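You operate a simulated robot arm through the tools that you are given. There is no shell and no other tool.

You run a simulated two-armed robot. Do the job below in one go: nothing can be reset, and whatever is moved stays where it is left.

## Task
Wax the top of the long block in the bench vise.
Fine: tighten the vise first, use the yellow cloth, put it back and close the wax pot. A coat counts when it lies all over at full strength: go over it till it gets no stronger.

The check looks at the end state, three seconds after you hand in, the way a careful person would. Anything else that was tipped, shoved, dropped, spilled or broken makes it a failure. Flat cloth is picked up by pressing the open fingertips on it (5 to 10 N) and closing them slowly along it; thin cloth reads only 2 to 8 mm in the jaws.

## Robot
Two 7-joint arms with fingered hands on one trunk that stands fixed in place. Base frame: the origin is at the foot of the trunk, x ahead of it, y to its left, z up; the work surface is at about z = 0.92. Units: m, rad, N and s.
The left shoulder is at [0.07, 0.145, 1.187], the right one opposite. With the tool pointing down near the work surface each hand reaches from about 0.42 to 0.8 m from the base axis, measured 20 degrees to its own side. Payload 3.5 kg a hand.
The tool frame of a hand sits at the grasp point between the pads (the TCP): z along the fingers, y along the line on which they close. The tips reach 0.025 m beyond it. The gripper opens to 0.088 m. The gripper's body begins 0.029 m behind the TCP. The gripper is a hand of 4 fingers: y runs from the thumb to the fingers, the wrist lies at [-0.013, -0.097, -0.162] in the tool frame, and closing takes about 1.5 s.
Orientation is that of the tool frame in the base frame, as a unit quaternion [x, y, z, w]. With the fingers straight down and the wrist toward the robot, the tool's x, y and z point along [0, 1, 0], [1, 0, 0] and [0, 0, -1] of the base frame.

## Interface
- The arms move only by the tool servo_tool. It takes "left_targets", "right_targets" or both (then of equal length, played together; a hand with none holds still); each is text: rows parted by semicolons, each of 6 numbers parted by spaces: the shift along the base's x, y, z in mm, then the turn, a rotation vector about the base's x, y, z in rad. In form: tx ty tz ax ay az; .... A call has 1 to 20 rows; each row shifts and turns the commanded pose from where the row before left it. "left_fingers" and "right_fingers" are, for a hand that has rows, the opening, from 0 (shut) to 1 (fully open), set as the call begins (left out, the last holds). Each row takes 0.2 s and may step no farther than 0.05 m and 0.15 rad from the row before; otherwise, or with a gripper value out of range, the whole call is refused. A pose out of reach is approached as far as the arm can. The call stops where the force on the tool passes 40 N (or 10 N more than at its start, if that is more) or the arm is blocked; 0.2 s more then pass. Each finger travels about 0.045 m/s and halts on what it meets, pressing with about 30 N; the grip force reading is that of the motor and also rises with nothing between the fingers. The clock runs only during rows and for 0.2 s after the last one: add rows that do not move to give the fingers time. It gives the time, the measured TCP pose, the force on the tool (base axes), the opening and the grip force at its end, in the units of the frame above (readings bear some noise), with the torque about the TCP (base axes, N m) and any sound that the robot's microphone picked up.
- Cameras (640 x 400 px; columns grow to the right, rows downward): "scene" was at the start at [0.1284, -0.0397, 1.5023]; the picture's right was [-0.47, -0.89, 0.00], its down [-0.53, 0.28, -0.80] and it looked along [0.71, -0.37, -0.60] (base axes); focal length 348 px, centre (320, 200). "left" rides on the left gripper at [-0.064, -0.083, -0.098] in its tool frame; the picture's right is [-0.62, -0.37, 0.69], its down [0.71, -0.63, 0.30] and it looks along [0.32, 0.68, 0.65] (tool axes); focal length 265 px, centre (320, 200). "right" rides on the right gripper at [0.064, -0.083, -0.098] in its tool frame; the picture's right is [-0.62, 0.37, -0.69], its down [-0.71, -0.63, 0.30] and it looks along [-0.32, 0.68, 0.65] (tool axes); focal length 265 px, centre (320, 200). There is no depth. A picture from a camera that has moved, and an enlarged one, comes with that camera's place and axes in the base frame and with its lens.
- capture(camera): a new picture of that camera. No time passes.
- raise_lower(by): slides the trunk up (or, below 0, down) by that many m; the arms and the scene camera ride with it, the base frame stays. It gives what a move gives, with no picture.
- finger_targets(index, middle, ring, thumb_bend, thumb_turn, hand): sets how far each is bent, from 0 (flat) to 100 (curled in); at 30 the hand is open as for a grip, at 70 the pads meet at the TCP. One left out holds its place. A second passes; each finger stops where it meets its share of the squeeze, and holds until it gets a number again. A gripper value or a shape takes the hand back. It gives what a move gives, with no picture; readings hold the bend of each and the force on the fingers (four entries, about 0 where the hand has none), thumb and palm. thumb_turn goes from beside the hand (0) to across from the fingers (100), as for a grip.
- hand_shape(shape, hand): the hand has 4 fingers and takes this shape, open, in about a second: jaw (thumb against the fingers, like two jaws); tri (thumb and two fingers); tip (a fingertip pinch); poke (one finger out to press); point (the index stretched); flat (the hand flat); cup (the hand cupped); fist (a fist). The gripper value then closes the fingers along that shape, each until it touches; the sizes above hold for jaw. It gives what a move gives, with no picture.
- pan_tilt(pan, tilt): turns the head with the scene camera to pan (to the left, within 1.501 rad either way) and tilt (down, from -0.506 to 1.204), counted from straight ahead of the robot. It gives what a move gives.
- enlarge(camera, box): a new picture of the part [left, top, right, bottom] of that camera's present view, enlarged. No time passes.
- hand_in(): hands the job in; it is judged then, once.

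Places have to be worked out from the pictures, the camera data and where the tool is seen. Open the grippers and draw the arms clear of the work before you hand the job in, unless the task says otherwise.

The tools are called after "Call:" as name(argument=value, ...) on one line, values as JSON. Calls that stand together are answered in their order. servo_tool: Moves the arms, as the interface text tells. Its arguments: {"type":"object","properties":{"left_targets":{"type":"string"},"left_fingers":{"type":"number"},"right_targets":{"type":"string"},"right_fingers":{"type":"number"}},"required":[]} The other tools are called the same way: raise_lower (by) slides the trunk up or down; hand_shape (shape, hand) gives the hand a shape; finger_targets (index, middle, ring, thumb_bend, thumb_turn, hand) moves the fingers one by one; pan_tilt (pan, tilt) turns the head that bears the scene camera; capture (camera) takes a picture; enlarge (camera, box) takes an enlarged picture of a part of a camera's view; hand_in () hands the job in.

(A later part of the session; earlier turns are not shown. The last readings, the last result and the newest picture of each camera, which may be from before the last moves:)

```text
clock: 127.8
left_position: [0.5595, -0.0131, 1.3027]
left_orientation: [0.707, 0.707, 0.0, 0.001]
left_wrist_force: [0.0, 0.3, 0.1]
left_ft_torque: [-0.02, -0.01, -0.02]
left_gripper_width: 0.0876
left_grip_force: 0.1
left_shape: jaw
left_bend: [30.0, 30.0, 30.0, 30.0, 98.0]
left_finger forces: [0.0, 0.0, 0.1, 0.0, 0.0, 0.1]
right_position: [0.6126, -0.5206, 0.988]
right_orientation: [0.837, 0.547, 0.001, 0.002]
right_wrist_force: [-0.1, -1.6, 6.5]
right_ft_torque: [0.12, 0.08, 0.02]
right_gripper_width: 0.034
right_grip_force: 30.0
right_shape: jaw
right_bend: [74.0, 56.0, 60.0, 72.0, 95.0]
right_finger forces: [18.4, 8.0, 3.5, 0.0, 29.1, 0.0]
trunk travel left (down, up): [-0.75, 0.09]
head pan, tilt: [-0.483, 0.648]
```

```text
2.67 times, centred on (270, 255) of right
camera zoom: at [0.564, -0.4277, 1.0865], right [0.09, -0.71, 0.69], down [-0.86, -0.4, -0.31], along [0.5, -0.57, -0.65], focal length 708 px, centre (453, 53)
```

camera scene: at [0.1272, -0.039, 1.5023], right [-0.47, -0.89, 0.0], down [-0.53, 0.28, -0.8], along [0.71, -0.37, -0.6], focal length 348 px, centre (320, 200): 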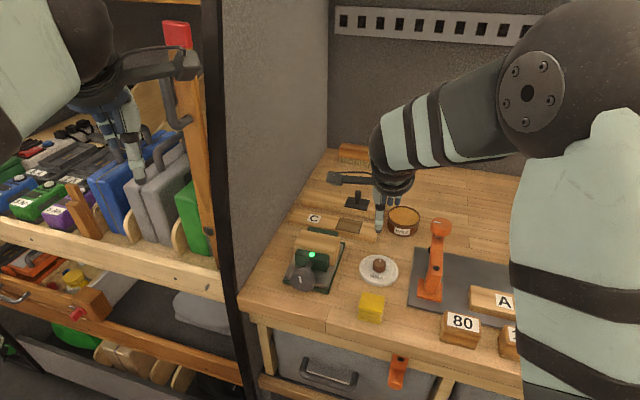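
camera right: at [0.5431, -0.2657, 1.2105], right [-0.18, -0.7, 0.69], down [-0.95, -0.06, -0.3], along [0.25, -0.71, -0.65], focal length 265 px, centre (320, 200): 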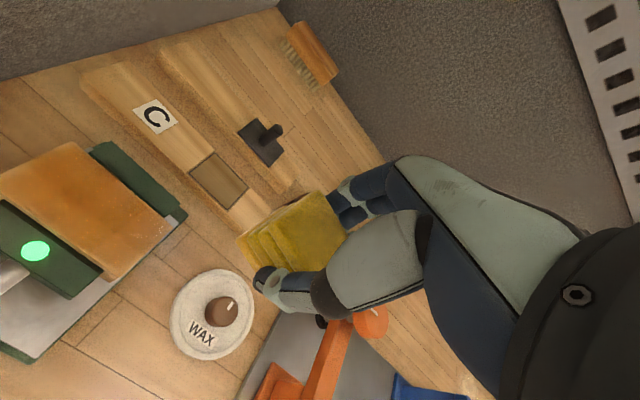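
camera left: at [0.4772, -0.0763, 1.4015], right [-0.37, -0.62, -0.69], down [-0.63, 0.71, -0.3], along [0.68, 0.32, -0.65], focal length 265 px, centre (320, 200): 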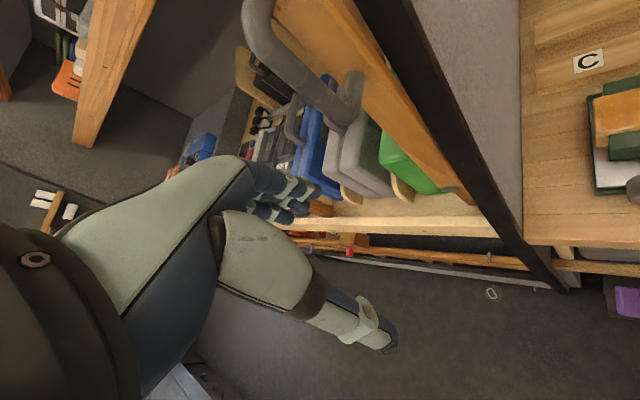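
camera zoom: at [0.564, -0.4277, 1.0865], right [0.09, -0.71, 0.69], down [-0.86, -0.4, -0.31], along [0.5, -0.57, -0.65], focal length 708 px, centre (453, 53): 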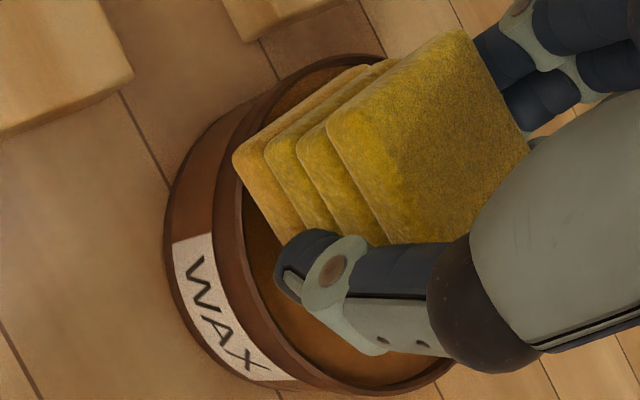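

Dipped (6.5 N). Rub, lift, and place at the front-right corner.

Call:
servo_tool(right_targets="-1 -1 0 0 0 0;1 1 0 0 0 0;-1 -1 0 0 0 0;1 1 0 0 0 0;0 0 0 0 0 0;0 0 5 0 0 0;0 0 35 0 0 0;0 0 45 0 0 0;-9.4 42.8 0 0 0 0;-9.4 42.8 0 0 0 0;-9.4 42.8 0 0 0 0;-9.4 42.8 0 0 0 0;-9.4 42.8 0 0 0 0;0 0 -25 0 0 0;0 0 -25 0 0 0;0 0 -5 0 0 0;0 0 -2 0 0 0;0 0 0 0 0 0")

Call:
enlarge(camera="scene", box=[290, 205, 360, 275])

```text
clock: 131.6
left_position: [0.56, -0.0136, 1.3029]
left_orientation: [0.707, 0.707, 0.0, 0.0]
left_wrist_force: [0.2, 0.2, -0.3]
left_ft_torque: [0.0, 0.02, 0.02]
left_gripper_width: 0.0874
left_grip_force: 0.0
left_shape: jaw
left_bend: [30.0, 30.0, 30.0, 30.0, 98.0]
left_finger forces: [0.0, 0.1, 0.1, 0.0, 0.1, 0.1]
right_position: [0.5678, -0.3057, 1.0145]
right_orientation: [0.838, 0.546, 0.0, 0.0]
right_wrist_force: [0.0, 0.2, 0.7]
right_ft_torque: [0.01, 0.0, -0.02]
right_gripper_width: 0.0335
right_grip_force: 30.2
right_shape: jaw
right_bend: [74.0, 56.0, 60.0, 72.0, 95.0]
right_finger forces: [17.6, 7.7, 3.7, 0.0, 29.0, 0.0]
trunk travel left (down, up): [-0.75, 0.09]
head pan, tilt: [-0.483, 0.648]
```

```text
5.71 times, centred on (325, 240) of scene
camera zoom: at [0.128, -0.0393, 1.5023], right [-0.47, -0.89, 0.0], down [-0.53, 0.28, -0.8], along [0.71, -0.37, -0.6], focal length 1989 px, centre (291, -29)
```

zoom: 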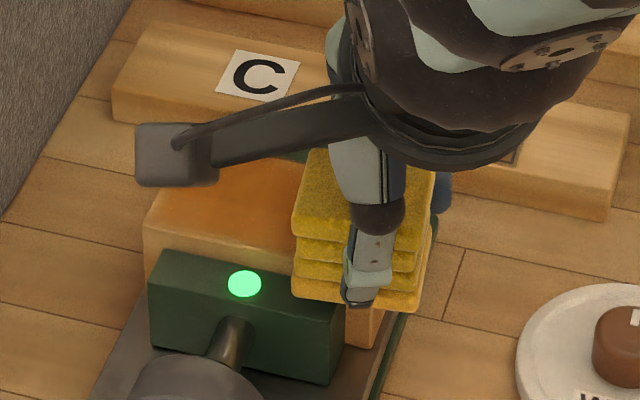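

Square over the right end. Press and oscillate front-rear at this end, sweep left along the front edge, then oscillate at the left end.

Call:
servo_tool(right_targets="0 0 -2.5 0 0 0;6.1 -6.1 0 0 0 0;6.1 -6.1 0 0 0 0;6.1 -6.1 0 0 0 0;-6.1 6.1 0 0 0 0;-6.1 6.1 0 0 0 0;-6.1 6.1 0 0 0 0;5.6 5.6 0 0 0 0;5.6 5.6 0 0 0 0;5.6 5.6 0 0 0 0;5.6 5.6 0 0 0 0;5.6 5.6 0 0 0 0;5.6 5.6 0 0 0 0;5.6 5.6 0 0 0 0;5.6 5.6 0 0 0 0;5.6 5.6 0 0 0 0;5.6 5.6 0 0 0 0;0 0 0 0 0 0")

Call:
enlarge(camera="scene", box=[270, 205, 360, 275])

```text
clock: 135.4
left_position: [0.5569, -0.0151, 1.3033]
left_orientation: [0.707, 0.707, 0.001, 0.001]
left_wrist_force: [-0.8, -0.6, 0.1]
left_ft_torque: [0.02, 0.01, 0.01]
left_gripper_width: 0.0877
left_grip_force: 0.1
left_shape: jaw
left_bend: [30.0, 30.0, 30.0, 30.0, 98.0]
left_finger forces: [0.0, 0.1, 0.1, 0.1, 0.0, 0.0]
right_position: [0.6216, -0.2498, 1.0148]
right_orientation: [0.837, 0.547, 0.001, 0.0]
right_wrist_force: [-3.3, -3.9, 8.9]
right_ft_torque: [-0.05, 0.06, 0.01]
right_gripper_width: 0.0339
right_grip_force: 29.4
right_shape: jaw
right_bend: [74.0, 56.0, 60.0, 72.0, 96.0]
right_finger forces: [17.7, 8.3, 4.7, 0.0, 31.0, 0.1]
trunk travel left (down, up): [-0.75, 0.09]
head pan, tilt: [-0.483, 0.648]
```

```text
5.71 times, centred on (315, 240) of scene
camera zoom: at [0.1254, -0.0401, 1.5025], right [-0.47, -0.89, 0.0], down [-0.53, 0.28, -0.8], along [0.71, -0.37, -0.6], focal length 1989 px, centre (349, -29)
```

zoom: 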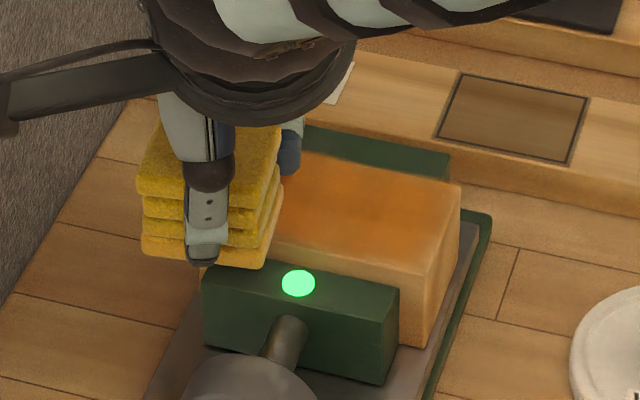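

Good overhang at the left end. Oscillate front-rear here, then sweep right along the rear and back along the middle.

Call:
servo_tool(right_targets="6.1 -6.1 0 0 0 0;6.1 -6.1 0 0 0 0;6.1 -6.1 0 0 0 0;-6.1 6.1 0 0 0 0;-6.1 6.1 0 0 0 0;-6.1 6.1 0 0 0 0;6.1 -6.1 0 0 0 0;6.1 -6.1 0 0 0 0;6.1 -6.1 0 0 0 0;-5.6 -5.6 0 0 0 0;-5.6 -5.6 0 0 0 0;-5.6 -5.6 0 0 0 0;-5.6 -5.6 0 0 0 0;-5.6 -5.6 0 0 0 0;-5.6 -5.6 0 0 0 0;-5.6 -5.6 0 0 0 0;-5.6 -5.6 0 0 0 0;-5.6 -5.6 0 0 0 0;-5.6 -5.6 0 0 0 0;0 0 0 0 0 0")

Call:
enlarge(camera="scene", box=[270, 205, 360, 275])

Call:
servo_tool(right_targets="-6.1 6.1 0 0 0 0;-6.1 6.1 0 0 0 0;-6.1 6.1 0 0 0 0;4.5 -4.5 0 0 0 0;4.5 -4.5 0 0 0 0;5.6 5.6 0 0 0 0;5.6 5.6 0 0 0 0;5.6 5.6 0 0 0 0;5.6 5.6 0 0 0 0;5.6 5.6 0 0 0 0;5.6 5.6 0 0 0 0;5.6 5.6 0 0 0 0;5.6 5.6 0 0 0 0;5.6 5.6 0 0 0 0;5.6 5.6 0 0 0 0;0 0 0 0 0 0")

Call:
enlarge(camera="scene", box=[300, 225, 345, 265])

```text
clock: 139.6
left_position: [0.5597, -0.0131, 1.3019]
left_orientation: [0.707, 0.707, -0.001, 0.001]
left_wrist_force: [0.6, 0.1, 0.4]
left_ft_torque: [0.04, 0.01, -0.02]
left_gripper_width: 0.0877
left_grip_force: 0.0
left_shape: jaw
left_bend: [30.0, 30.0, 30.0, 30.0, 98.0]
left_finger forces: [0.0, 0.0, 0.0, 0.1, 0.0, 0.0]
right_position: [0.5853, -0.3221, 1.0144]
right_orientation: [0.837, 0.547, 0.0, 0.0]
right_wrist_force: [2.7, 2.2, 7.5]
right_ft_torque: [0.06, -0.07, -0.04]
right_gripper_width: 0.0342
right_grip_force: 29.7
right_shape: jaw
right_bend: [74.0, 56.0, 61.0, 72.0, 95.0]
right_finger forces: [18.2, 7.8, 4.0, 0.1, 29.5, 0.1]
trunk travel left (down, up): [-0.75, 0.09]
head pan, tilt: [-0.483, 0.648]
```

```text
5.71 times, centred on (315, 240) of scene
camera zoom: at [0.1278, -0.0382, 1.5024], right [-0.47, -0.89, 0.0], down [-0.53, 0.28, -0.8], along [0.71, -0.37, -0.6], focal length 1989 px, centre (349, -29)
```

zoom: 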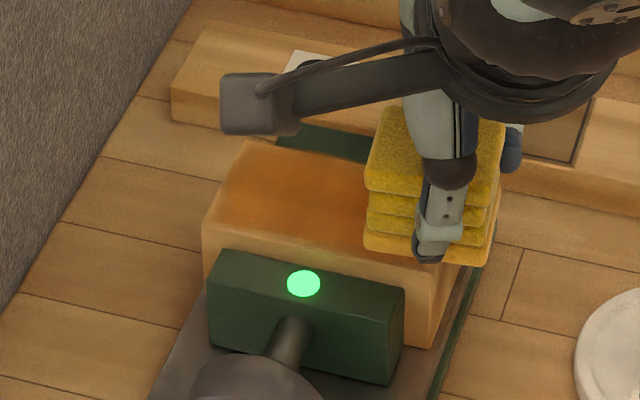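

```text
clock: 143.0
left_position: [0.5599, -0.0144, 1.3022]
left_orientation: [0.708, 0.707, 0.0, 0.0]
left_wrist_force: [-0.3, -0.8, -1.5]
left_ft_torque: [-0.03, 0.02, 0.02]
left_gripper_width: 0.0875
left_grip_force: 0.0
left_shape: jaw
left_bend: [30.0, 30.0, 30.0, 30.0, 98.0]
left_finger forces: [0.1, 0.1, 0.0, 0.0, 0.0, 0.1]
right_position: [0.6308, -0.2584, 1.0133]
right_orientation: [0.837, 0.546, -0.001, 0.0]
right_wrist_force: [-1.8, -1.0, 4.0]
right_ft_torque: [-0.01, 0.05, 0.03]
right_gripper_width: 0.0338
right_grip_force: 29.9
right_shape: jaw
right_bend: [74.0, 57.0, 61.0, 72.0, 95.0]
right_finger forces: [18.4, 8.2, 4.3, 0.0, 31.2, 0.1]
trunk travel left (down, up): [-0.75, 0.09]
head pan, tilt: [-0.483, 0.648]
```

```text
10.00 times, centred on (322, 245) of scene
camera zoom: at [0.127, -0.0399, 1.5024], right [-0.47, -0.89, 0.0], down [-0.53, 0.28, -0.8], along [0.71, -0.37, -0.6], focal length 3481 px, centre (295, -250)
```

zoom: 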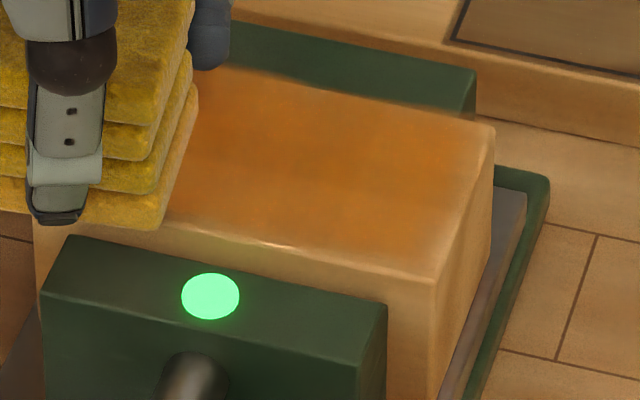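

I'll lift and view the top again with the hand camera from the previous vantage.

Call:
servo_tool(right_targets="0 0 10 0 0 0;0 0 40 0 0 0;0 0 50 0 0 0;-25 -37 0 0 0 -0.0925;-25 -37 0 0 0 -0.0925;-25 -37 0 0 0 -0.0925;0 0 0 0 0 -0.0925;0 0 0 0 0 0;0 0 0 0 0 0")

Call:
enlarge(camera="right", box=[0, 130, 190, 290])

Call:
enlarge(camera="scene", box=[300, 225, 345, 265])

Call:
enlarge(camera="left", box=[570, 60, 640, 160])

```text
clock: 145.0
left_position: [0.5605, -0.0146, 1.3007]
left_orientation: [0.707, 0.707, -0.001, 0.0]
left_wrist_force: [-0.5, 0.4, 0.4]
left_ft_torque: [-0.02, 0.04, 0.0]
left_gripper_width: 0.0876
left_grip_force: 0.1
left_shape: jaw
left_bend: [30.0, 30.0, 30.0, 30.0, 98.0]
left_finger forces: [0.0, 0.0, 0.0, 0.1, 0.0, 0.0]
right_position: [0.5567, -0.3701, 1.1148]
right_orientation: [0.924, 0.383, 0.0, 0.0]
right_wrist_force: [-0.3, -0.6, -0.2]
right_ft_torque: [-0.01, -0.03, 0.0]
right_gripper_width: 0.0337
right_grip_force: 30.0
right_shape: jaw
right_bend: [74.0, 57.0, 60.0, 72.0, 95.0]
right_finger forces: [17.9, 8.0, 3.9, 0.1, 29.6, 0.0]
trunk travel left (down, up): [-0.75, 0.09]
head pan, tilt: [-0.483, 0.648]
```

```text
2.50 times, centred on (95, 210) of right
camera zoom: at [0.5453, -0.2654, 1.2115], right [-0.18, -0.7, 0.69], down [-0.95, -0.06, -0.3], along [0.25, -0.71, -0.65], focal length 664 px, centre (882, 175)
```

zoom: 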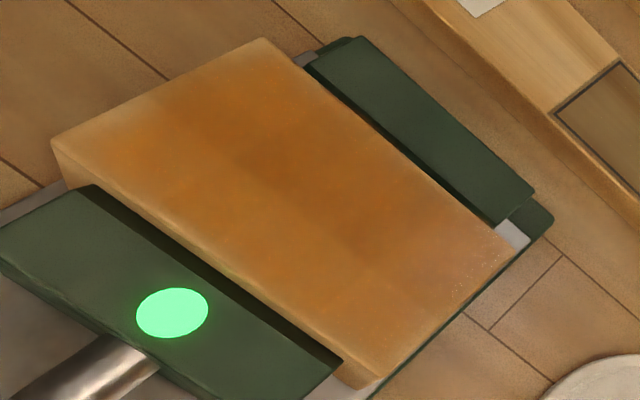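

```text
10.00 times, centred on (322, 245) of scene
camera zoom: at [0.1278, -0.0403, 1.5023], right [-0.47, -0.89, 0.0], down [-0.53, 0.28, -0.8], along [0.71, -0.37, -0.6], focal length 3481 px, centre (295, -250)
```

zoom: 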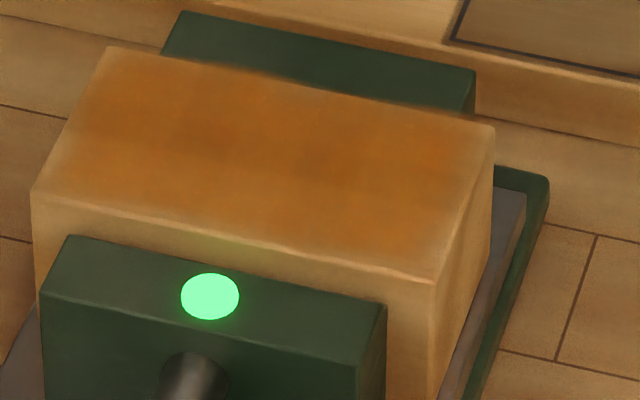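

```text
4.00 times, centred on (605, 110) of left
camera zoom: at [0.4771, -0.0781, 1.4014], right [-0.37, -0.62, -0.69], down [-0.63, 0.71, -0.3], along [0.68, 0.32, -0.65], focal length 1062 px, centre (-820, 560)
```

zoom: 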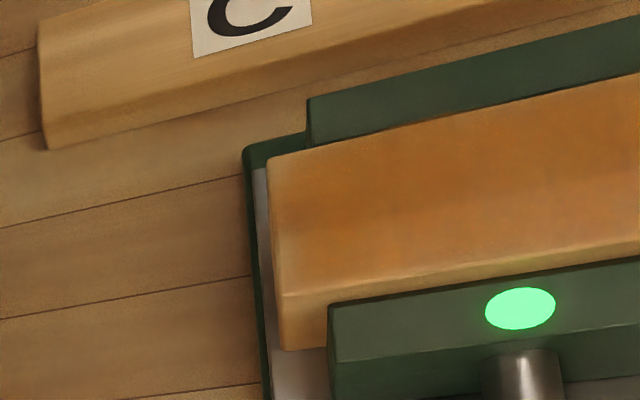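

I'll zoom on the front-left corner and the back-right corner specifically.

Call:
enlarge(camera="right", box=[10, 140, 70, 200])

Call:
enlarge(camera="right", box=[95, 185, 160, 250])

Call:
enlarge(camera="scene", box=[300, 228, 322, 250])

Call:
enlarge(camera="scene", box=[322, 228, 346, 254])

```text
6.67 times, centred on (40, 170) of right
camera zoom: at [0.5453, -0.2654, 1.2115], right [-0.18, -0.7, 0.69], down [-0.95, -0.06, -0.3], along [0.25, -0.71, -0.65], focal length 1769 px, centre (2187, 400)
```

zoom: 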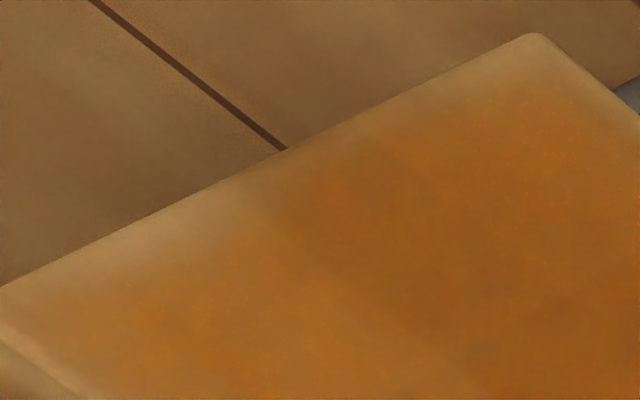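

```text
6.15 times, centred on (128, 218) of right
camera zoom: at [0.5453, -0.2654, 1.2115], right [-0.18, -0.7, 0.69], down [-0.95, -0.06, -0.3], along [0.25, -0.71, -0.65], focal length 1633 px, centre (1505, 92)
```

zoom: 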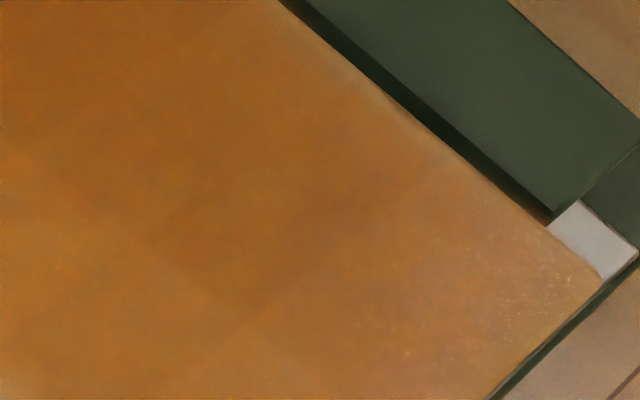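

```text
16.00 times, centred on (311, 239) of scene
camera zoom: at [0.1278, -0.0403, 1.5023], right [-0.47, -0.89, 0.0], down [-0.53, 0.28, -0.8], along [0.71, -0.37, -0.6], focal length 5569 px, centre (464, -424)
```

zoom: 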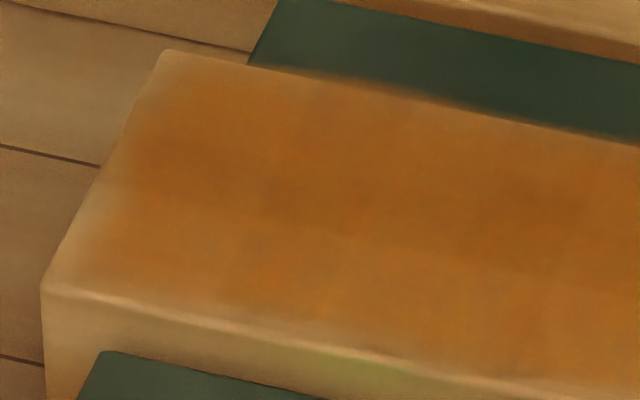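

```text
15.38 times, centred on (334, 241) of scene
camera zoom: at [0.1278, -0.0403, 1.5023], right [-0.47, -0.89, 0.0], down [-0.53, 0.28, -0.8], along [0.71, -0.37, -0.6], focal length 5355 px, centre (105, -431)
```

zoom: 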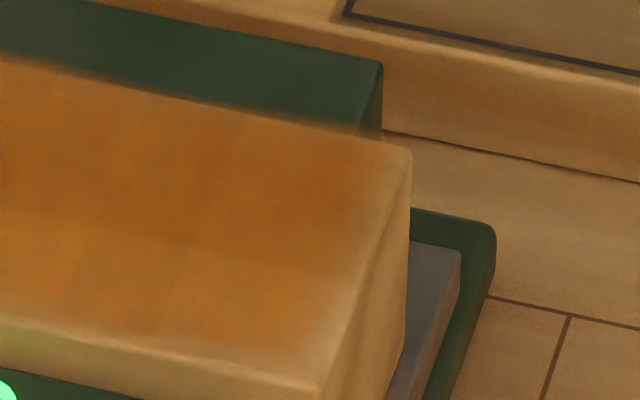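

Edges fade slightly everywhere, a bit more at the left edge. I'll do one more dip and a perimeter round with more overhang at the edges to be sure it's at full strength.

Call:
servo_tool(right_targets="14 -37.6 0 0 0 0.0925;14 -37.6 0 0 0 0.0925;14 -37.6 0 0 0 0.0925;14 -37.6 0 0 0 0.0925;0 0 -40 0 0 0;0 0 -40 0 0 0;0 0 -20 0 0 0;0 0 -15 0 0 0;0 0 -8 0 0 0;0 0 -5 0 0 0;0 0 0 0 0 0")

Call:
enlarge(camera="right", box=[180, 180, 360, 330])

```text
clock: 147.4
left_position: [0.5605, -0.0133, 1.3025]
left_orientation: [0.708, 0.707, 0.0, 0.0]
left_wrist_force: [-0.1, 0.9, -0.6]
left_ft_torque: [0.02, -0.01, -0.01]
left_gripper_width: 0.0878
left_grip_force: 0.1
left_shape: jaw
left_bend: [30.0, 30.0, 30.0, 30.0, 98.0]
left_finger forces: [0.0, 0.0, 0.0, 0.0, 0.0, 0.0]
right_position: [0.6115, -0.5196, 0.9886]
right_orientation: [0.837, 0.548, 0.001, 0.001]
right_wrist_force: [-0.9, 0.0, 8.3]
right_ft_torque: [0.22, 0.09, 0.03]
right_gripper_width: 0.0337
right_grip_force: 29.7
right_shape: jaw
right_bend: [74.0, 57.0, 60.0, 72.0, 95.0]
right_finger forces: [18.2, 7.9, 3.2, 0.0, 29.8, 0.0]
trunk travel left (down, up): [-0.75, 0.09]
head pan, tilt: [-0.483, 0.648]
```

```text
2.67 times, centred on (270, 255) of right
camera zoom: at [0.5626, -0.4274, 1.0852], right [0.09, -0.71, 0.69], down [-0.86, -0.4, -0.31], along [0.5, -0.57, -0.65], focal length 708 px, centre (453, 53)
```

zoom: 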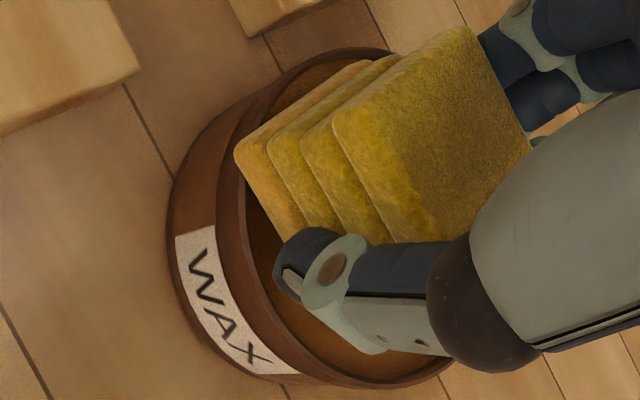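

Loaded again. Moving to the front-right corner and sweeping the front edge with deeper overhang.

Call:
servo_tool(right_targets="-1 -1 0 0 0 0;1 1 0 0 0 0;-1 -1 0 0 0 0;1 1 0 0 0 0;0 0 0 0 0 0;0 0 5 0 0 0;0 0 35 0 0 0;0 0 45 0 0 0;-8.8 43.5 0 0 0 0;-8.8 43.5 0 0 0 0;-8.8 43.5 0 0 0 0;-8.8 43.5 0 0 0 0;-8.8 43.5 0 0 0 0;0 0 -25 0 0 0;0 0 -25 0 0 0;0 0 -5 0 0 0;0 0 -3 0 0 0;0 0 -1.5 0 0 0;0 0 0 0 0 0")

Call:
servo_tool(right_targets="5.3 5.3 0 0 0 0;5.3 5.3 0 0 0 0;5.3 5.3 0 0 0 0;5.3 5.3 0 0 0 0;5.3 5.3 0 0 0 0;5.3 5.3 0 0 0 0;5.3 5.3 0 0 0 0;5.3 5.3 0 0 0 0;5.3 5.3 0 0 0 0;5.3 5.3 0 0 0 0;5.3 5.3 0 0 0 0;0 0 0 0 0 0")

Call:
enlarge(camera="scene", box=[270, 205, 360, 275])

```text
clock: 151.4
left_position: [0.5593, -0.0126, 1.3021]
left_orientation: [0.707, 0.707, -0.001, 0.0]
left_wrist_force: [-0.6, -0.1, -0.1]
left_ft_torque: [0.01, -0.01, -0.01]
left_gripper_width: 0.0875
left_grip_force: 0.0
left_shape: jaw
left_bend: [30.0, 30.0, 30.0, 30.0, 98.0]
left_finger forces: [0.0, 0.1, 0.0, 0.0, 0.1, 0.0]
right_position: [0.5685, -0.3016, 1.0127]
right_orientation: [0.837, 0.547, 0.003, 0.002]
right_wrist_force: [4.8, -1.5, 16.8]
right_ft_torque: [-0.05, -0.09, 0.02]
right_gripper_width: 0.0338
right_grip_force: 30.1
right_shape: jaw
right_bend: [74.0, 56.0, 60.0, 72.0, 95.0]
right_finger forces: [19.0, 8.9, 5.1, 0.0, 28.8, 0.0]
trunk travel left (down, up): [-0.75, 0.09]
head pan, tilt: [-0.483, 0.648]
```

```text
clock: 154.0
left_position: [0.5559, -0.0133, 1.3033]
left_orientation: [0.707, 0.707, 0.0, 0.001]
left_wrist_force: [0.8, -0.1, 1.1]
left_ft_torque: [0.02, 0.01, -0.03]
left_gripper_width: 0.0875
left_grip_force: 0.0
left_shape: jaw
left_bend: [30.0, 30.0, 30.0, 30.0, 98.0]
left_finger forces: [0.0, 0.0, 0.0, 0.0, 0.1, 0.1]
right_position: [0.6249, -0.2422, 1.0116]
right_orientation: [0.837, 0.547, 0.001, 0.001]
right_wrist_force: [-3.0, -2.5, 15.1]
right_ft_torque: [-0.04, 0.12, 0.02]
right_gripper_width: 0.0344
right_grip_force: 30.6
right_shape: jaw
right_bend: [74.0, 56.0, 59.0, 72.0, 96.0]
right_finger forces: [17.8, 9.5, 4.6, 0.0, 32.7, 0.0]
trunk travel left (down, up): [-0.75, 0.09]
head pan, tilt: [-0.483, 0.648]
```

```text
5.71 times, centred on (315, 240) of scene
camera zoom: at [0.1242, -0.0393, 1.5026], right [-0.47, -0.89, 0.0], down [-0.53, 0.28, -0.8], along [0.71, -0.37, -0.6], focal length 1989 px, centre (349, -29)
```

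zoom: 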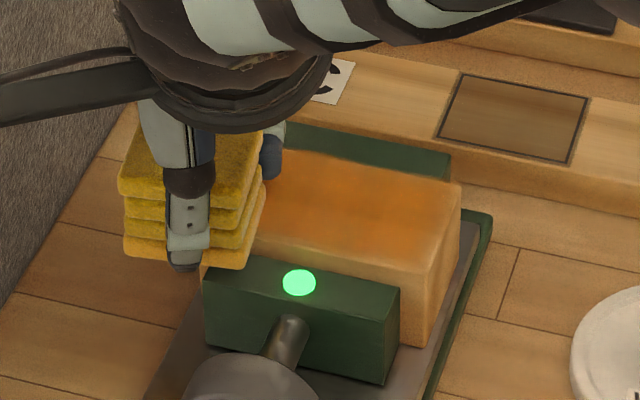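

Left-end strokes front to rear, then sweep right along the rear edge.

Call:
servo_tool(right_targets="6.4 -6.4 0.8 0 0 0;6.4 -6.4 0 0 0 0;6.4 -6.4 0 0 0 0;6.4 -6.4 0 0 0 0;-6.4 6.4 0 0 0 0;-6.4 6.4 0 0 0 0;-6.4 6.4 0 0 0 0;6.4 -6.4 0 0 0 0;6.4 -6.4 0 0 0 0;6.4 -6.4 0 0 0 0;0 0 0 0 0 0")

Call:
servo_tool(right_targets="-5.3 -5.3 0 0 0 0;-5.3 -5.3 0 0 0 0;-5.3 -5.3 0 0 0 0;-5.3 -5.3 0 0 0 0;-5.3 -5.3 0 0 0 0;-5.3 -5.3 0 0 0 0;-5.3 -5.3 0 0 0 0;-5.3 -5.3 0 0 0 0;-5.3 -5.3 0 0 0 0;-5.3 -5.3 0 0 0 0;-5.3 -5.3 0 0 0 0;-6.4 6.4 0 0 0 0;-6.4 6.4 0 0 0 0;-6.4 6.4 0 0 0 0;6.4 -6.4 0 0 0 0;6.4 -6.4 0 0 0 0;0 0 0 0 0 0")

Call:
enlarge(camera="scene", box=[270, 205, 360, 275])

Call:
servo_tool(right_targets="-3 3 0 0 0 0;5.3 5.3 0 0 0 0;5.3 5.3 0 0 0 0;5.3 5.3 0 0 0 0;5.3 5.3 0 0 0 0;5.3 5.3 0 0 0 0;5.3 5.3 0 0 0 0;5.3 5.3 0 0 0 0;5.3 5.3 0 0 0 0;5.3 5.3 0 0 0 0;5.3 5.3 0 0 0 0;-7 7 0 0 0 0;-5.3 -5.3 0 0 0 0;-5.3 -5.3 0 0 0 0;-5.3 -5.3 0 0 0 0;-5.3 -5.3 0 0 0 0;-5.3 -5.3 0 0 0 0;-5.3 -5.3 0 0 0 0;-5.3 -5.3 0 0 0 0;-5.3 -5.3 0 0 0 0")

```text
clock: 156.4
left_position: [0.5599, -0.0132, 1.2999]
left_orientation: [0.707, 0.707, 0.0, 0.0]
left_wrist_force: [-0.2, -0.4, -0.1]
left_ft_torque: [-0.01, -0.01, 0.01]
left_gripper_width: 0.0876
left_grip_force: 0.0
left_shape: jaw
left_bend: [30.0, 30.0, 30.0, 30.0, 98.0]
left_finger forces: [0.1, 0.0, 0.0, 0.0, 0.0, 0.0]
right_position: [0.6506, -0.2686, 1.0111]
right_orientation: [0.838, 0.546, 0.0, 0.0]
right_wrist_force: [-1.4, 0.2, 2.8]
right_ft_torque: [0.06, 0.03, 0.0]
right_gripper_width: 0.0341
right_grip_force: 30.2
right_shape: jaw
right_bend: [74.0, 57.0, 60.0, 72.0, 95.0]
right_finger forces: [17.3, 7.5, 3.9, 0.1, 30.5, 0.0]
trunk travel left (down, up): [-0.75, 0.09]
head pan, tilt: [-0.483, 0.648]
```

```text
clock: 160.0
left_position: [0.5599, -0.0118, 1.3026]
left_orientation: [0.707, 0.707, 0.0, -0.001]
left_wrist_force: [0.2, -0.3, 0.8]
left_ft_torque: [-0.01, 0.0, 0.01]
left_gripper_width: 0.0876
left_grip_force: 0.0
left_shape: jaw
left_bend: [30.0, 30.0, 30.0, 30.0, 98.0]
left_finger forces: [0.0, 0.0, 0.0, 0.0, 0.0, 0.0]
right_position: [0.587, -0.3207, 1.0122]
right_orientation: [0.837, 0.547, 0.0, 0.0]
right_wrist_force: [-1.6, 2.0, 4.6]
right_ft_torque: [0.05, 0.03, 0.01]
right_gripper_width: 0.0342
right_grip_force: 30.1
right_shape: jaw
right_bend: [74.0, 57.0, 60.0, 72.0, 95.0]
right_finger forces: [17.6, 7.5, 3.8, 0.0, 30.6, 0.1]
trunk travel left (down, up): [-0.75, 0.09]
head pan, tilt: [-0.483, 0.648]
```

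```text
5.71 times, centred on (315, 240) of scene
camera zoom: at [0.1273, -0.0385, 1.5024], right [-0.47, -0.89, 0.0], down [-0.53, 0.28, -0.8], along [0.71, -0.37, -0.6], focal length 1989 px, centre (349, -29)
```

zoom: 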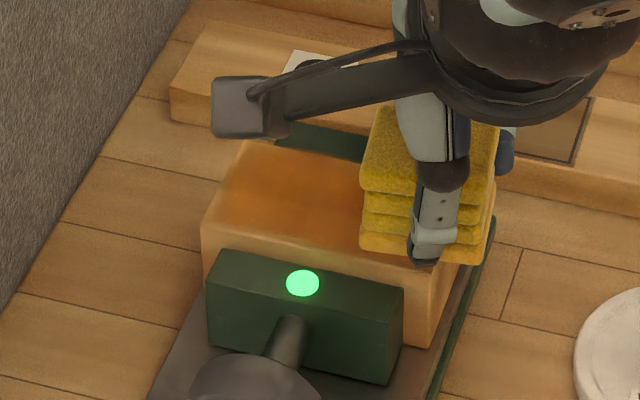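

```text
clock: 164.2
left_position: [0.56, -0.0136, 1.3036]
left_orientation: [0.707, 0.707, -0.001, 0.0]
left_wrist_force: [0.2, -0.2, 0.6]
left_ft_torque: [0.0, -0.01, -0.01]
left_gripper_width: 0.0873
left_grip_force: 0.2
left_shape: jaw
left_bend: [30.0, 30.0, 30.0, 30.0, 98.0]
left_finger forces: [0.0, 0.1, 0.0, 0.1, 0.0, 0.1]
right_position: [0.5883, -0.3002, 1.0119]
right_orientation: [0.837, 0.547, 0.0, 0.0]
right_wrist_force: [1.5, 0.7, 2.7]
right_ft_torque: [0.03, -0.03, 0.04]
right_gripper_width: 0.0342
right_grip_force: 29.9
right_shape: jaw
right_bend: [74.0, 57.0, 60.0, 72.0, 95.0]
right_finger forces: [18.3, 7.9, 3.8, 0.0, 29.6, 0.0]
trunk travel left (down, up): [-0.75, 0.09]
head pan, tilt: [-0.483, 0.648]
```

Lift off and view again from the same vantage for comparison.

Call:
servo_tool(right_targets="0 0 10 0 0 0;0 0 40 0 0 0;0 0 50 0 0 -0.0925;-16 -35 0 0 0 -0.0925;-16 -35 0 0 0 -0.0925;0 0 0 0 0 -0.0925;0 0 0 0 0 0;0 0 0 0 0 0")

Call:
enlarge(camera="right", box=[0, 130, 190, 290])

Call:
enlarge(camera="scene", box=[300, 225, 345, 265])

Call:
enlarge(camera="scene", box=[300, 228, 322, 250])

Call:
enlarge(camera="left", box=[570, 60, 640, 160])

```text
clock: 166.0
left_position: [0.5607, -0.0151, 1.3018]
left_orientation: [0.707, 0.707, 0.0, 0.0]
left_wrist_force: [-0.2, -0.1, -0.4]
left_ft_torque: [0.0, -0.04, 0.02]
left_gripper_width: 0.0876
left_grip_force: 0.0
left_shape: jaw
left_bend: [30.0, 30.0, 30.0, 30.0, 98.0]
left_finger forces: [0.1, 0.0, 0.0, 0.1, 0.0, 0.0]
right_position: [0.5562, -0.374, 1.11]
right_orientation: [0.924, 0.382, 0.0, 0.0]
right_wrist_force: [0.2, -0.6, -0.8]
right_ft_torque: [-0.03, 0.02, 0.02]
right_gripper_width: 0.034
right_grip_force: 29.4
right_shape: jaw
right_bend: [74.0, 57.0, 60.0, 72.0, 95.0]
right_finger forces: [17.8, 7.7, 3.8, 0.0, 29.2, 0.0]
trunk travel left (down, up): [-0.75, 0.09]
head pan, tilt: [-0.483, 0.648]
```

```text
2.50 times, centred on (95, 210) of right
camera zoom: at [0.5431, -0.2694, 1.2078], right [-0.18, -0.7, 0.69], down [-0.95, -0.06, -0.3], along [0.25, -0.71, -0.65], focal length 664 px, centre (882, 175)
```

zoom: 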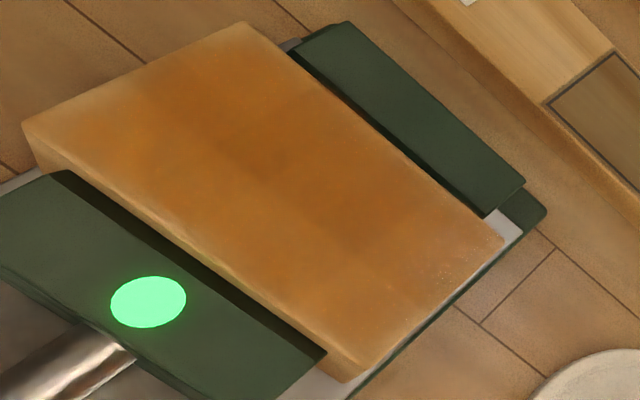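

```text
10.00 times, centred on (322, 245) of scene
camera zoom: at [0.128, -0.0408, 1.5023], right [-0.47, -0.89, 0.0], down [-0.53, 0.28, -0.8], along [0.71, -0.37, -0.6], focal length 3481 px, centre (295, -250)
```

zoom: 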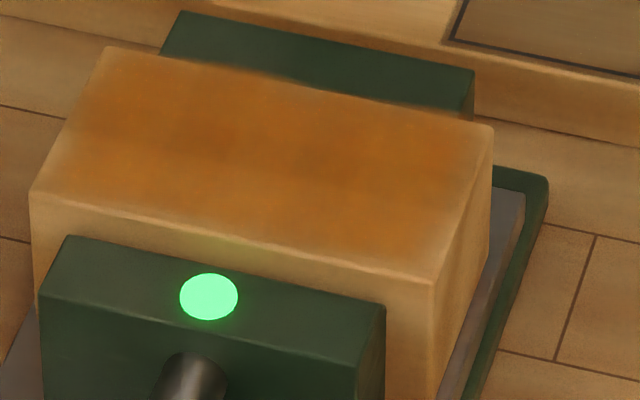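

```text
16.00 times, centred on (311, 239) of scene
camera zoom: at [0.128, -0.0408, 1.5023], right [-0.47, -0.89, 0.0], down [-0.53, 0.28, -0.8], along [0.71, -0.37, -0.6], focal length 5569 px, centre (464, -424)
```

zoom: 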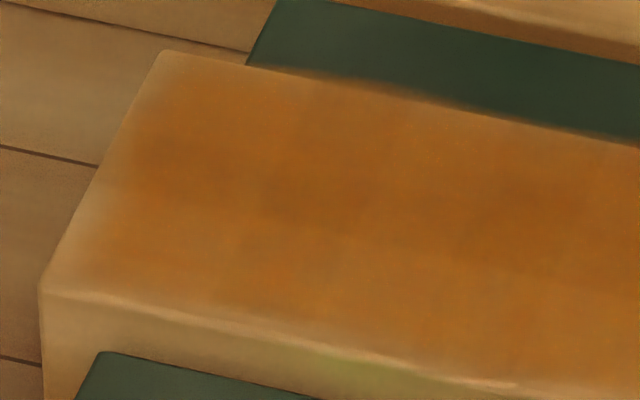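

```text
4.00 times, centred on (605, 110) of left
camera zoom: at [0.4772, -0.0785, 1.4013], right [-0.37, -0.62, -0.69], down [-0.63, 0.71, -0.3], along [0.68, 0.32, -0.65], focal length 1062 px, centre (-820, 560)
```

zoom: 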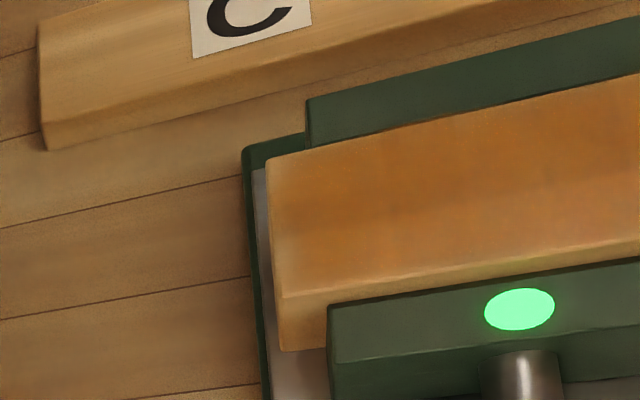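

No further change between rounds: the coat is saturated all over. Now return the cloth: carry it, squared, back above its original place.

Call:
servo_tool(right_targets="-28.3 14.4 0 0 0 0.0925;-28.3 14.4 0 0 0 0.0925;-28.3 14.4 0 0 0 0.0925;-28.3 14.3 0 0 0 0.0925;0 0 -40 0 0 0;0 0 -40 0 0 0;0 0 -40 0 0 0;0 0 0 0 0 0;0 0 0 0 0 0")

Call:
enlarge(camera="scene", box=[345, 270, 400, 330])

Call:
enlarge(camera="right", box=[180, 140, 420, 340])

```text
clock: 168.0
left_position: [0.5613, -0.0143, 1.3011]
left_orientation: [0.707, 0.707, -0.001, 0.0]
left_wrist_force: [0.0, -0.1, -0.1]
left_ft_torque: [0.0, 0.03, 0.03]
left_gripper_width: 0.0875
left_grip_force: 0.0
left_shape: jaw
left_bend: [30.0, 30.0, 30.0, 30.0, 98.0]
left_finger forces: [0.0, 0.1, 0.0, 0.0, 0.1, 0.0]
right_position: [0.4438, -0.3148, 0.991]
right_orientation: [0.837, 0.547, 0.0, 0.0]
right_wrist_force: [-0.5, 0.4, -0.6]
right_ft_torque: [-0.04, 0.01, 0.01]
right_gripper_width: 0.034
right_grip_force: 30.1
right_shape: jaw
right_bend: [74.0, 57.0, 60.0, 72.0, 95.0]
right_finger forces: [17.5, 7.4, 3.7, 0.1, 28.6, 0.0]
trunk travel left (down, up): [-0.75, 0.09]
head pan, tilt: [-0.483, 0.648]
```

```text
6.67 times, centred on (372, 300) of scene
camera zoom: at [0.1284, -0.0401, 1.5022], right [-0.47, -0.89, 0.0], down [-0.53, 0.28, -0.8], along [0.71, -0.37, -0.6], focal length 2320 px, centre (-30, -467)
```

zoom: 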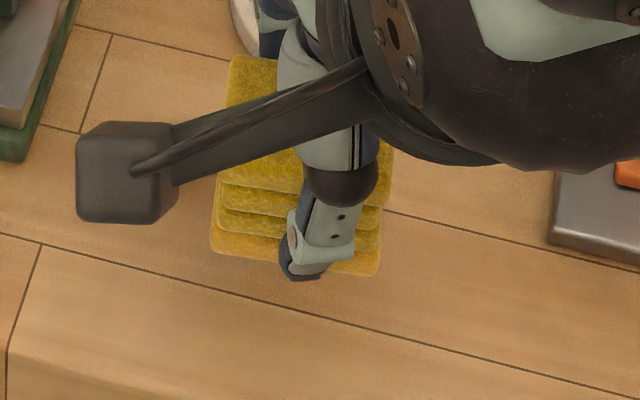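

```text
2.00 times, centred on (300, 240) of right
camera zoom: at [0.3943, -0.2234, 1.0892], right [0.09, -0.72, 0.69], down [-0.86, -0.4, -0.3], along [0.5, -0.57, -0.65], focal length 531 px, centre (360, 120)
```

zoom: 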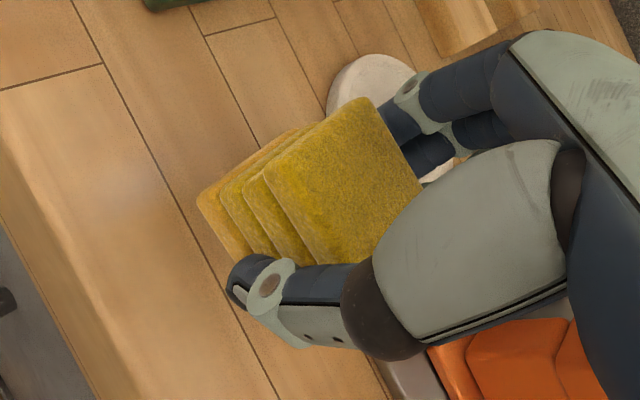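

Compared with the original footprint the pad is ~6 mm left and turned ~6°. I'll correct that and lower close to the wood.

Call:
servo_tool(right_targets="-6.9 -1.8 0 0 0 -0.11;0 0 -18 0 0 0;0 0 -14 0 0 0;0 0 0 0 0 0")

Call:
enlarge(camera="scene", box=[345, 280, 400, 330])

```text
clock: 169.0
left_position: [0.5583, -0.0127, 1.302]
left_orientation: [0.707, 0.707, 0.001, 0.0]
left_wrist_force: [0.3, 0.3, 0.4]
left_ft_torque: [-0.02, 0.05, 0.0]
left_gripper_width: 0.0878
left_grip_force: 0.0
left_shape: jaw
left_bend: [30.0, 30.0, 30.0, 30.0, 98.0]
left_finger forces: [0.0, 0.0, 0.1, 0.0, 0.1, 0.0]
right_position: [0.4353, -0.3145, 0.9613]
right_orientation: [0.866, 0.5, 0.0, 0.0]
right_wrist_force: [-0.1, -0.3, -0.1]
right_ft_torque: [-0.02, 0.01, -0.02]
right_gripper_width: 0.0342
right_grip_force: 29.8
right_shape: jaw
right_bend: [74.0, 57.0, 60.0, 72.0, 95.0]
right_finger forces: [17.5, 7.5, 3.7, 0.1, 28.7, 0.1]
trunk travel left (down, up): [-0.75, 0.09]
head pan, tilt: [-0.483, 0.648]
```

```text
8.00 times, centred on (372, 305) of scene
camera zoom: at [0.1278, -0.0391, 1.5023], right [-0.47, -0.89, 0.0], down [-0.53, 0.28, -0.8], along [0.71, -0.37, -0.6], focal length 2784 px, centre (-100, -640)
```

zoom: 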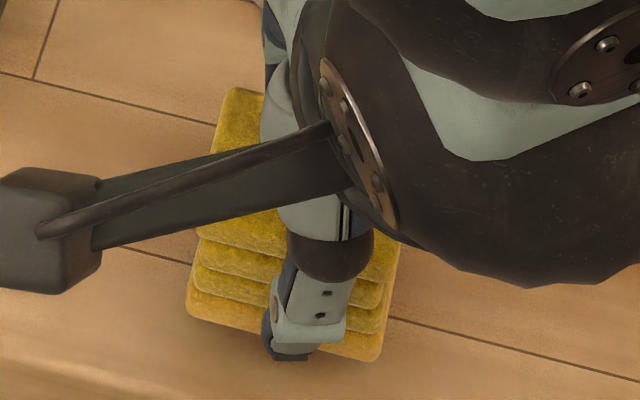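

I'll lower a few mm more, checking force, before a final position correction.

Call:
servo_tool(right_targets="0 0 -3 0 0 0;0 0 0 0 0 0")

Call:
servo_tool(right_targets="0 0 -2 0 0 0;0 0 0 0 0 0")

Call:
enlarge(camera="scene", box=[345, 280, 400, 330])

```text
clock: 169.6
left_position: [0.56, -0.0135, 1.3011]
left_orientation: [0.707, 0.707, 0.0, -0.001]
left_wrist_force: [-0.9, 0.0, -0.7]
left_ft_torque: [-0.03, 0.01, 0.0]
left_gripper_width: 0.0877
left_grip_force: 0.0
left_shape: jaw
left_bend: [30.0, 30.0, 30.0, 30.0, 98.0]
left_finger forces: [0.1, 0.0, 0.1, 0.1, 0.0, 0.0]
right_position: [0.4362, -0.3137, 0.9577]
right_orientation: [0.866, 0.5, 0.001, 0.0]
right_wrist_force: [-0.4, 0.4, -0.3]
right_ft_torque: [-0.02, 0.03, 0.02]
right_gripper_width: 0.0341
right_grip_force: 30.0
right_shape: jaw
right_bend: [74.0, 57.0, 60.0, 72.0, 95.0]
right_finger forces: [17.5, 7.5, 3.8, 0.0, 28.8, 0.0]
trunk travel left (down, up): [-0.75, 0.09]
head pan, tilt: [-0.483, 0.648]
```

```text
clock: 170.2
left_position: [0.5594, -0.0147, 1.3019]
left_orientation: [0.707, 0.707, 0.0, -0.001]
left_wrist_force: [0.6, 0.5, 0.7]
left_ft_torque: [0.0, 0.01, -0.02]
left_gripper_width: 0.088
left_grip_force: 0.1
left_shape: jaw
left_bend: [30.0, 30.0, 30.0, 30.0, 98.0]
left_finger forces: [0.0, 0.1, 0.0, 0.1, 0.0, 0.1]
right_position: [0.4368, -0.315, 0.9549]
right_orientation: [0.866, 0.5, 0.0, 0.0]
right_wrist_force: [-0.2, -0.6, -0.5]
right_ft_torque: [0.0, -0.01, 0.01]
right_gripper_width: 0.034
right_grip_force: 30.7
right_shape: jaw
right_bend: [74.0, 57.0, 60.0, 72.0, 95.0]
right_finger forces: [17.5, 7.5, 3.7, 0.1, 28.7, 0.0]
trunk travel left (down, up): [-0.75, 0.09]
head pan, tilt: [-0.483, 0.648]
```

```text
8.00 times, centred on (372, 305) of scene
camera zoom: at [0.1284, -0.0396, 1.5023], right [-0.47, -0.89, 0.0], down [-0.53, 0.28, -0.8], along [0.71, -0.37, -0.6], focal length 2784 px, centre (-100, -640)
```

zoom: 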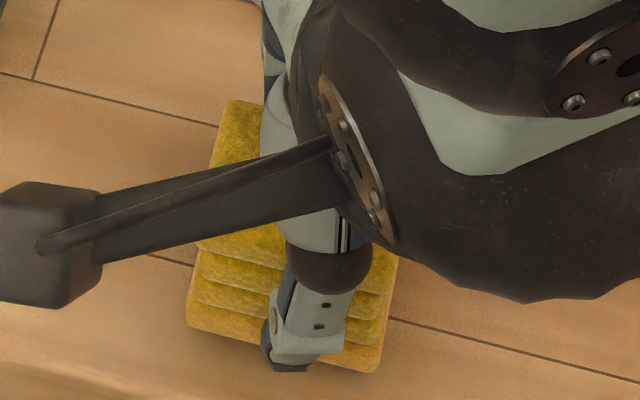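

Still just above the wood; the pad needs about 5 mm toward the rear. Shift, then lower in small steps to contact.

Call:
servo_tool(right_targets="3.3 -3.8 0 0 0 0;0 0 -1.5 0 0 0;0 0 0 0 0 0")

Call:
servo_tool(right_targets="0 0 -1.5 0 0 0;0 0 0 0 0 0")

Call:
servo_tool(right_targets="0 0 -1 0 0 0;0 0 0 0 0 0")

Call:
enlarge(camera="scene", box=[345, 280, 400, 330])

```text
clock: 171.0
left_position: [0.5604, -0.0152, 1.3028]
left_orientation: [0.707, 0.707, 0.001, 0.0]
left_wrist_force: [0.9, -0.3, -0.3]
left_ft_torque: [0.0, 0.07, -0.01]
left_gripper_width: 0.0875
left_grip_force: 0.0
left_shape: jaw
left_bend: [30.0, 30.0, 30.0, 30.0, 98.0]
left_finger forces: [0.0, 0.0, 0.0, 0.0, 0.1, 0.1]
right_position: [0.4389, -0.319, 0.9525]
right_orientation: [0.866, 0.5, 0.0, 0.0]
right_wrist_force: [-0.5, -0.8, 0.1]
right_ft_torque: [-0.01, -0.01, 0.02]
right_gripper_width: 0.0339
right_grip_force: 29.6
right_shape: jaw
right_bend: [74.0, 57.0, 60.0, 72.0, 95.0]
right_finger forces: [17.6, 7.5, 3.6, 0.0, 28.7, 0.0]
trunk travel left (down, up): [-0.75, 0.09]
head pan, tilt: [-0.483, 0.648]
```

```text
clock: 171.6
left_position: [0.5603, -0.014, 1.3006]
left_orientation: [0.707, 0.707, 0.0, 0.0]
left_wrist_force: [0.5, 0.2, -0.2]
left_ft_torque: [0.01, -0.01, 0.02]
left_gripper_width: 0.0878
left_grip_force: 0.0
left_shape: jaw
left_bend: [30.0, 30.0, 30.0, 30.0, 98.0]
left_finger forces: [0.0, 0.0, 0.0, 0.0, 0.0, 0.0]
right_position: [0.4391, -0.3189, 0.9505]
right_orientation: [0.866, 0.5, 0.001, 0.001]
right_wrist_force: [0.3, -0.5, -0.8]
right_ft_torque: [0.03, 0.0, 0.01]
right_gripper_width: 0.0341
right_grip_force: 30.6
right_shape: jaw
right_bend: [74.0, 57.0, 60.0, 72.0, 95.0]
right_finger forces: [17.5, 7.6, 3.7, 0.0, 28.6, 0.0]
trunk travel left (down, up): [-0.75, 0.09]
head pan, tilt: [-0.483, 0.648]
```

```text
clock: 172.2
left_position: [0.5596, -0.0135, 1.3013]
left_orientation: [0.707, 0.707, -0.001, 0.0]
left_wrist_force: [0.6, -0.5, -0.2]
left_ft_torque: [-0.01, 0.03, 0.02]
left_gripper_width: 0.0875
left_grip_force: 0.0
left_shape: jaw
left_bend: [30.0, 30.0, 30.0, 30.0, 98.0]
left_finger forces: [0.0, 0.1, 0.1, 0.0, 0.1, 0.0]
right_position: [0.4397, -0.3196, 0.9507]
right_orientation: [0.866, 0.5, 0.0, -0.001]
right_wrist_force: [-0.6, 0.3, 2.1]
right_ft_torque: [-0.02, 0.01, 0.02]
right_gripper_width: 0.0337
right_grip_force: 30.2
right_shape: jaw
right_bend: [74.0, 57.0, 60.0, 72.0, 95.0]
right_finger forces: [17.4, 7.5, 3.7, 0.0, 28.9, 0.1]
trunk travel left (down, up): [-0.75, 0.09]
head pan, tilt: [-0.483, 0.648]
```

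```text
8.00 times, centred on (372, 305) of scene
camera zoom: at [0.1282, -0.0395, 1.5023], right [-0.47, -0.89, 0.0], down [-0.53, 0.28, -0.8], along [0.71, -0.37, -0.6], focal length 2784 px, centre (-100, -640)
```

zoom: 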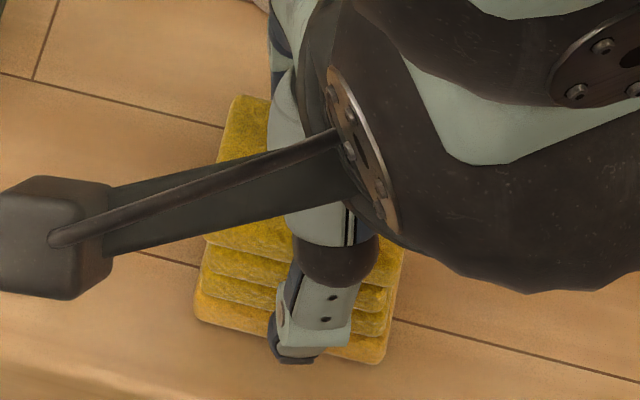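

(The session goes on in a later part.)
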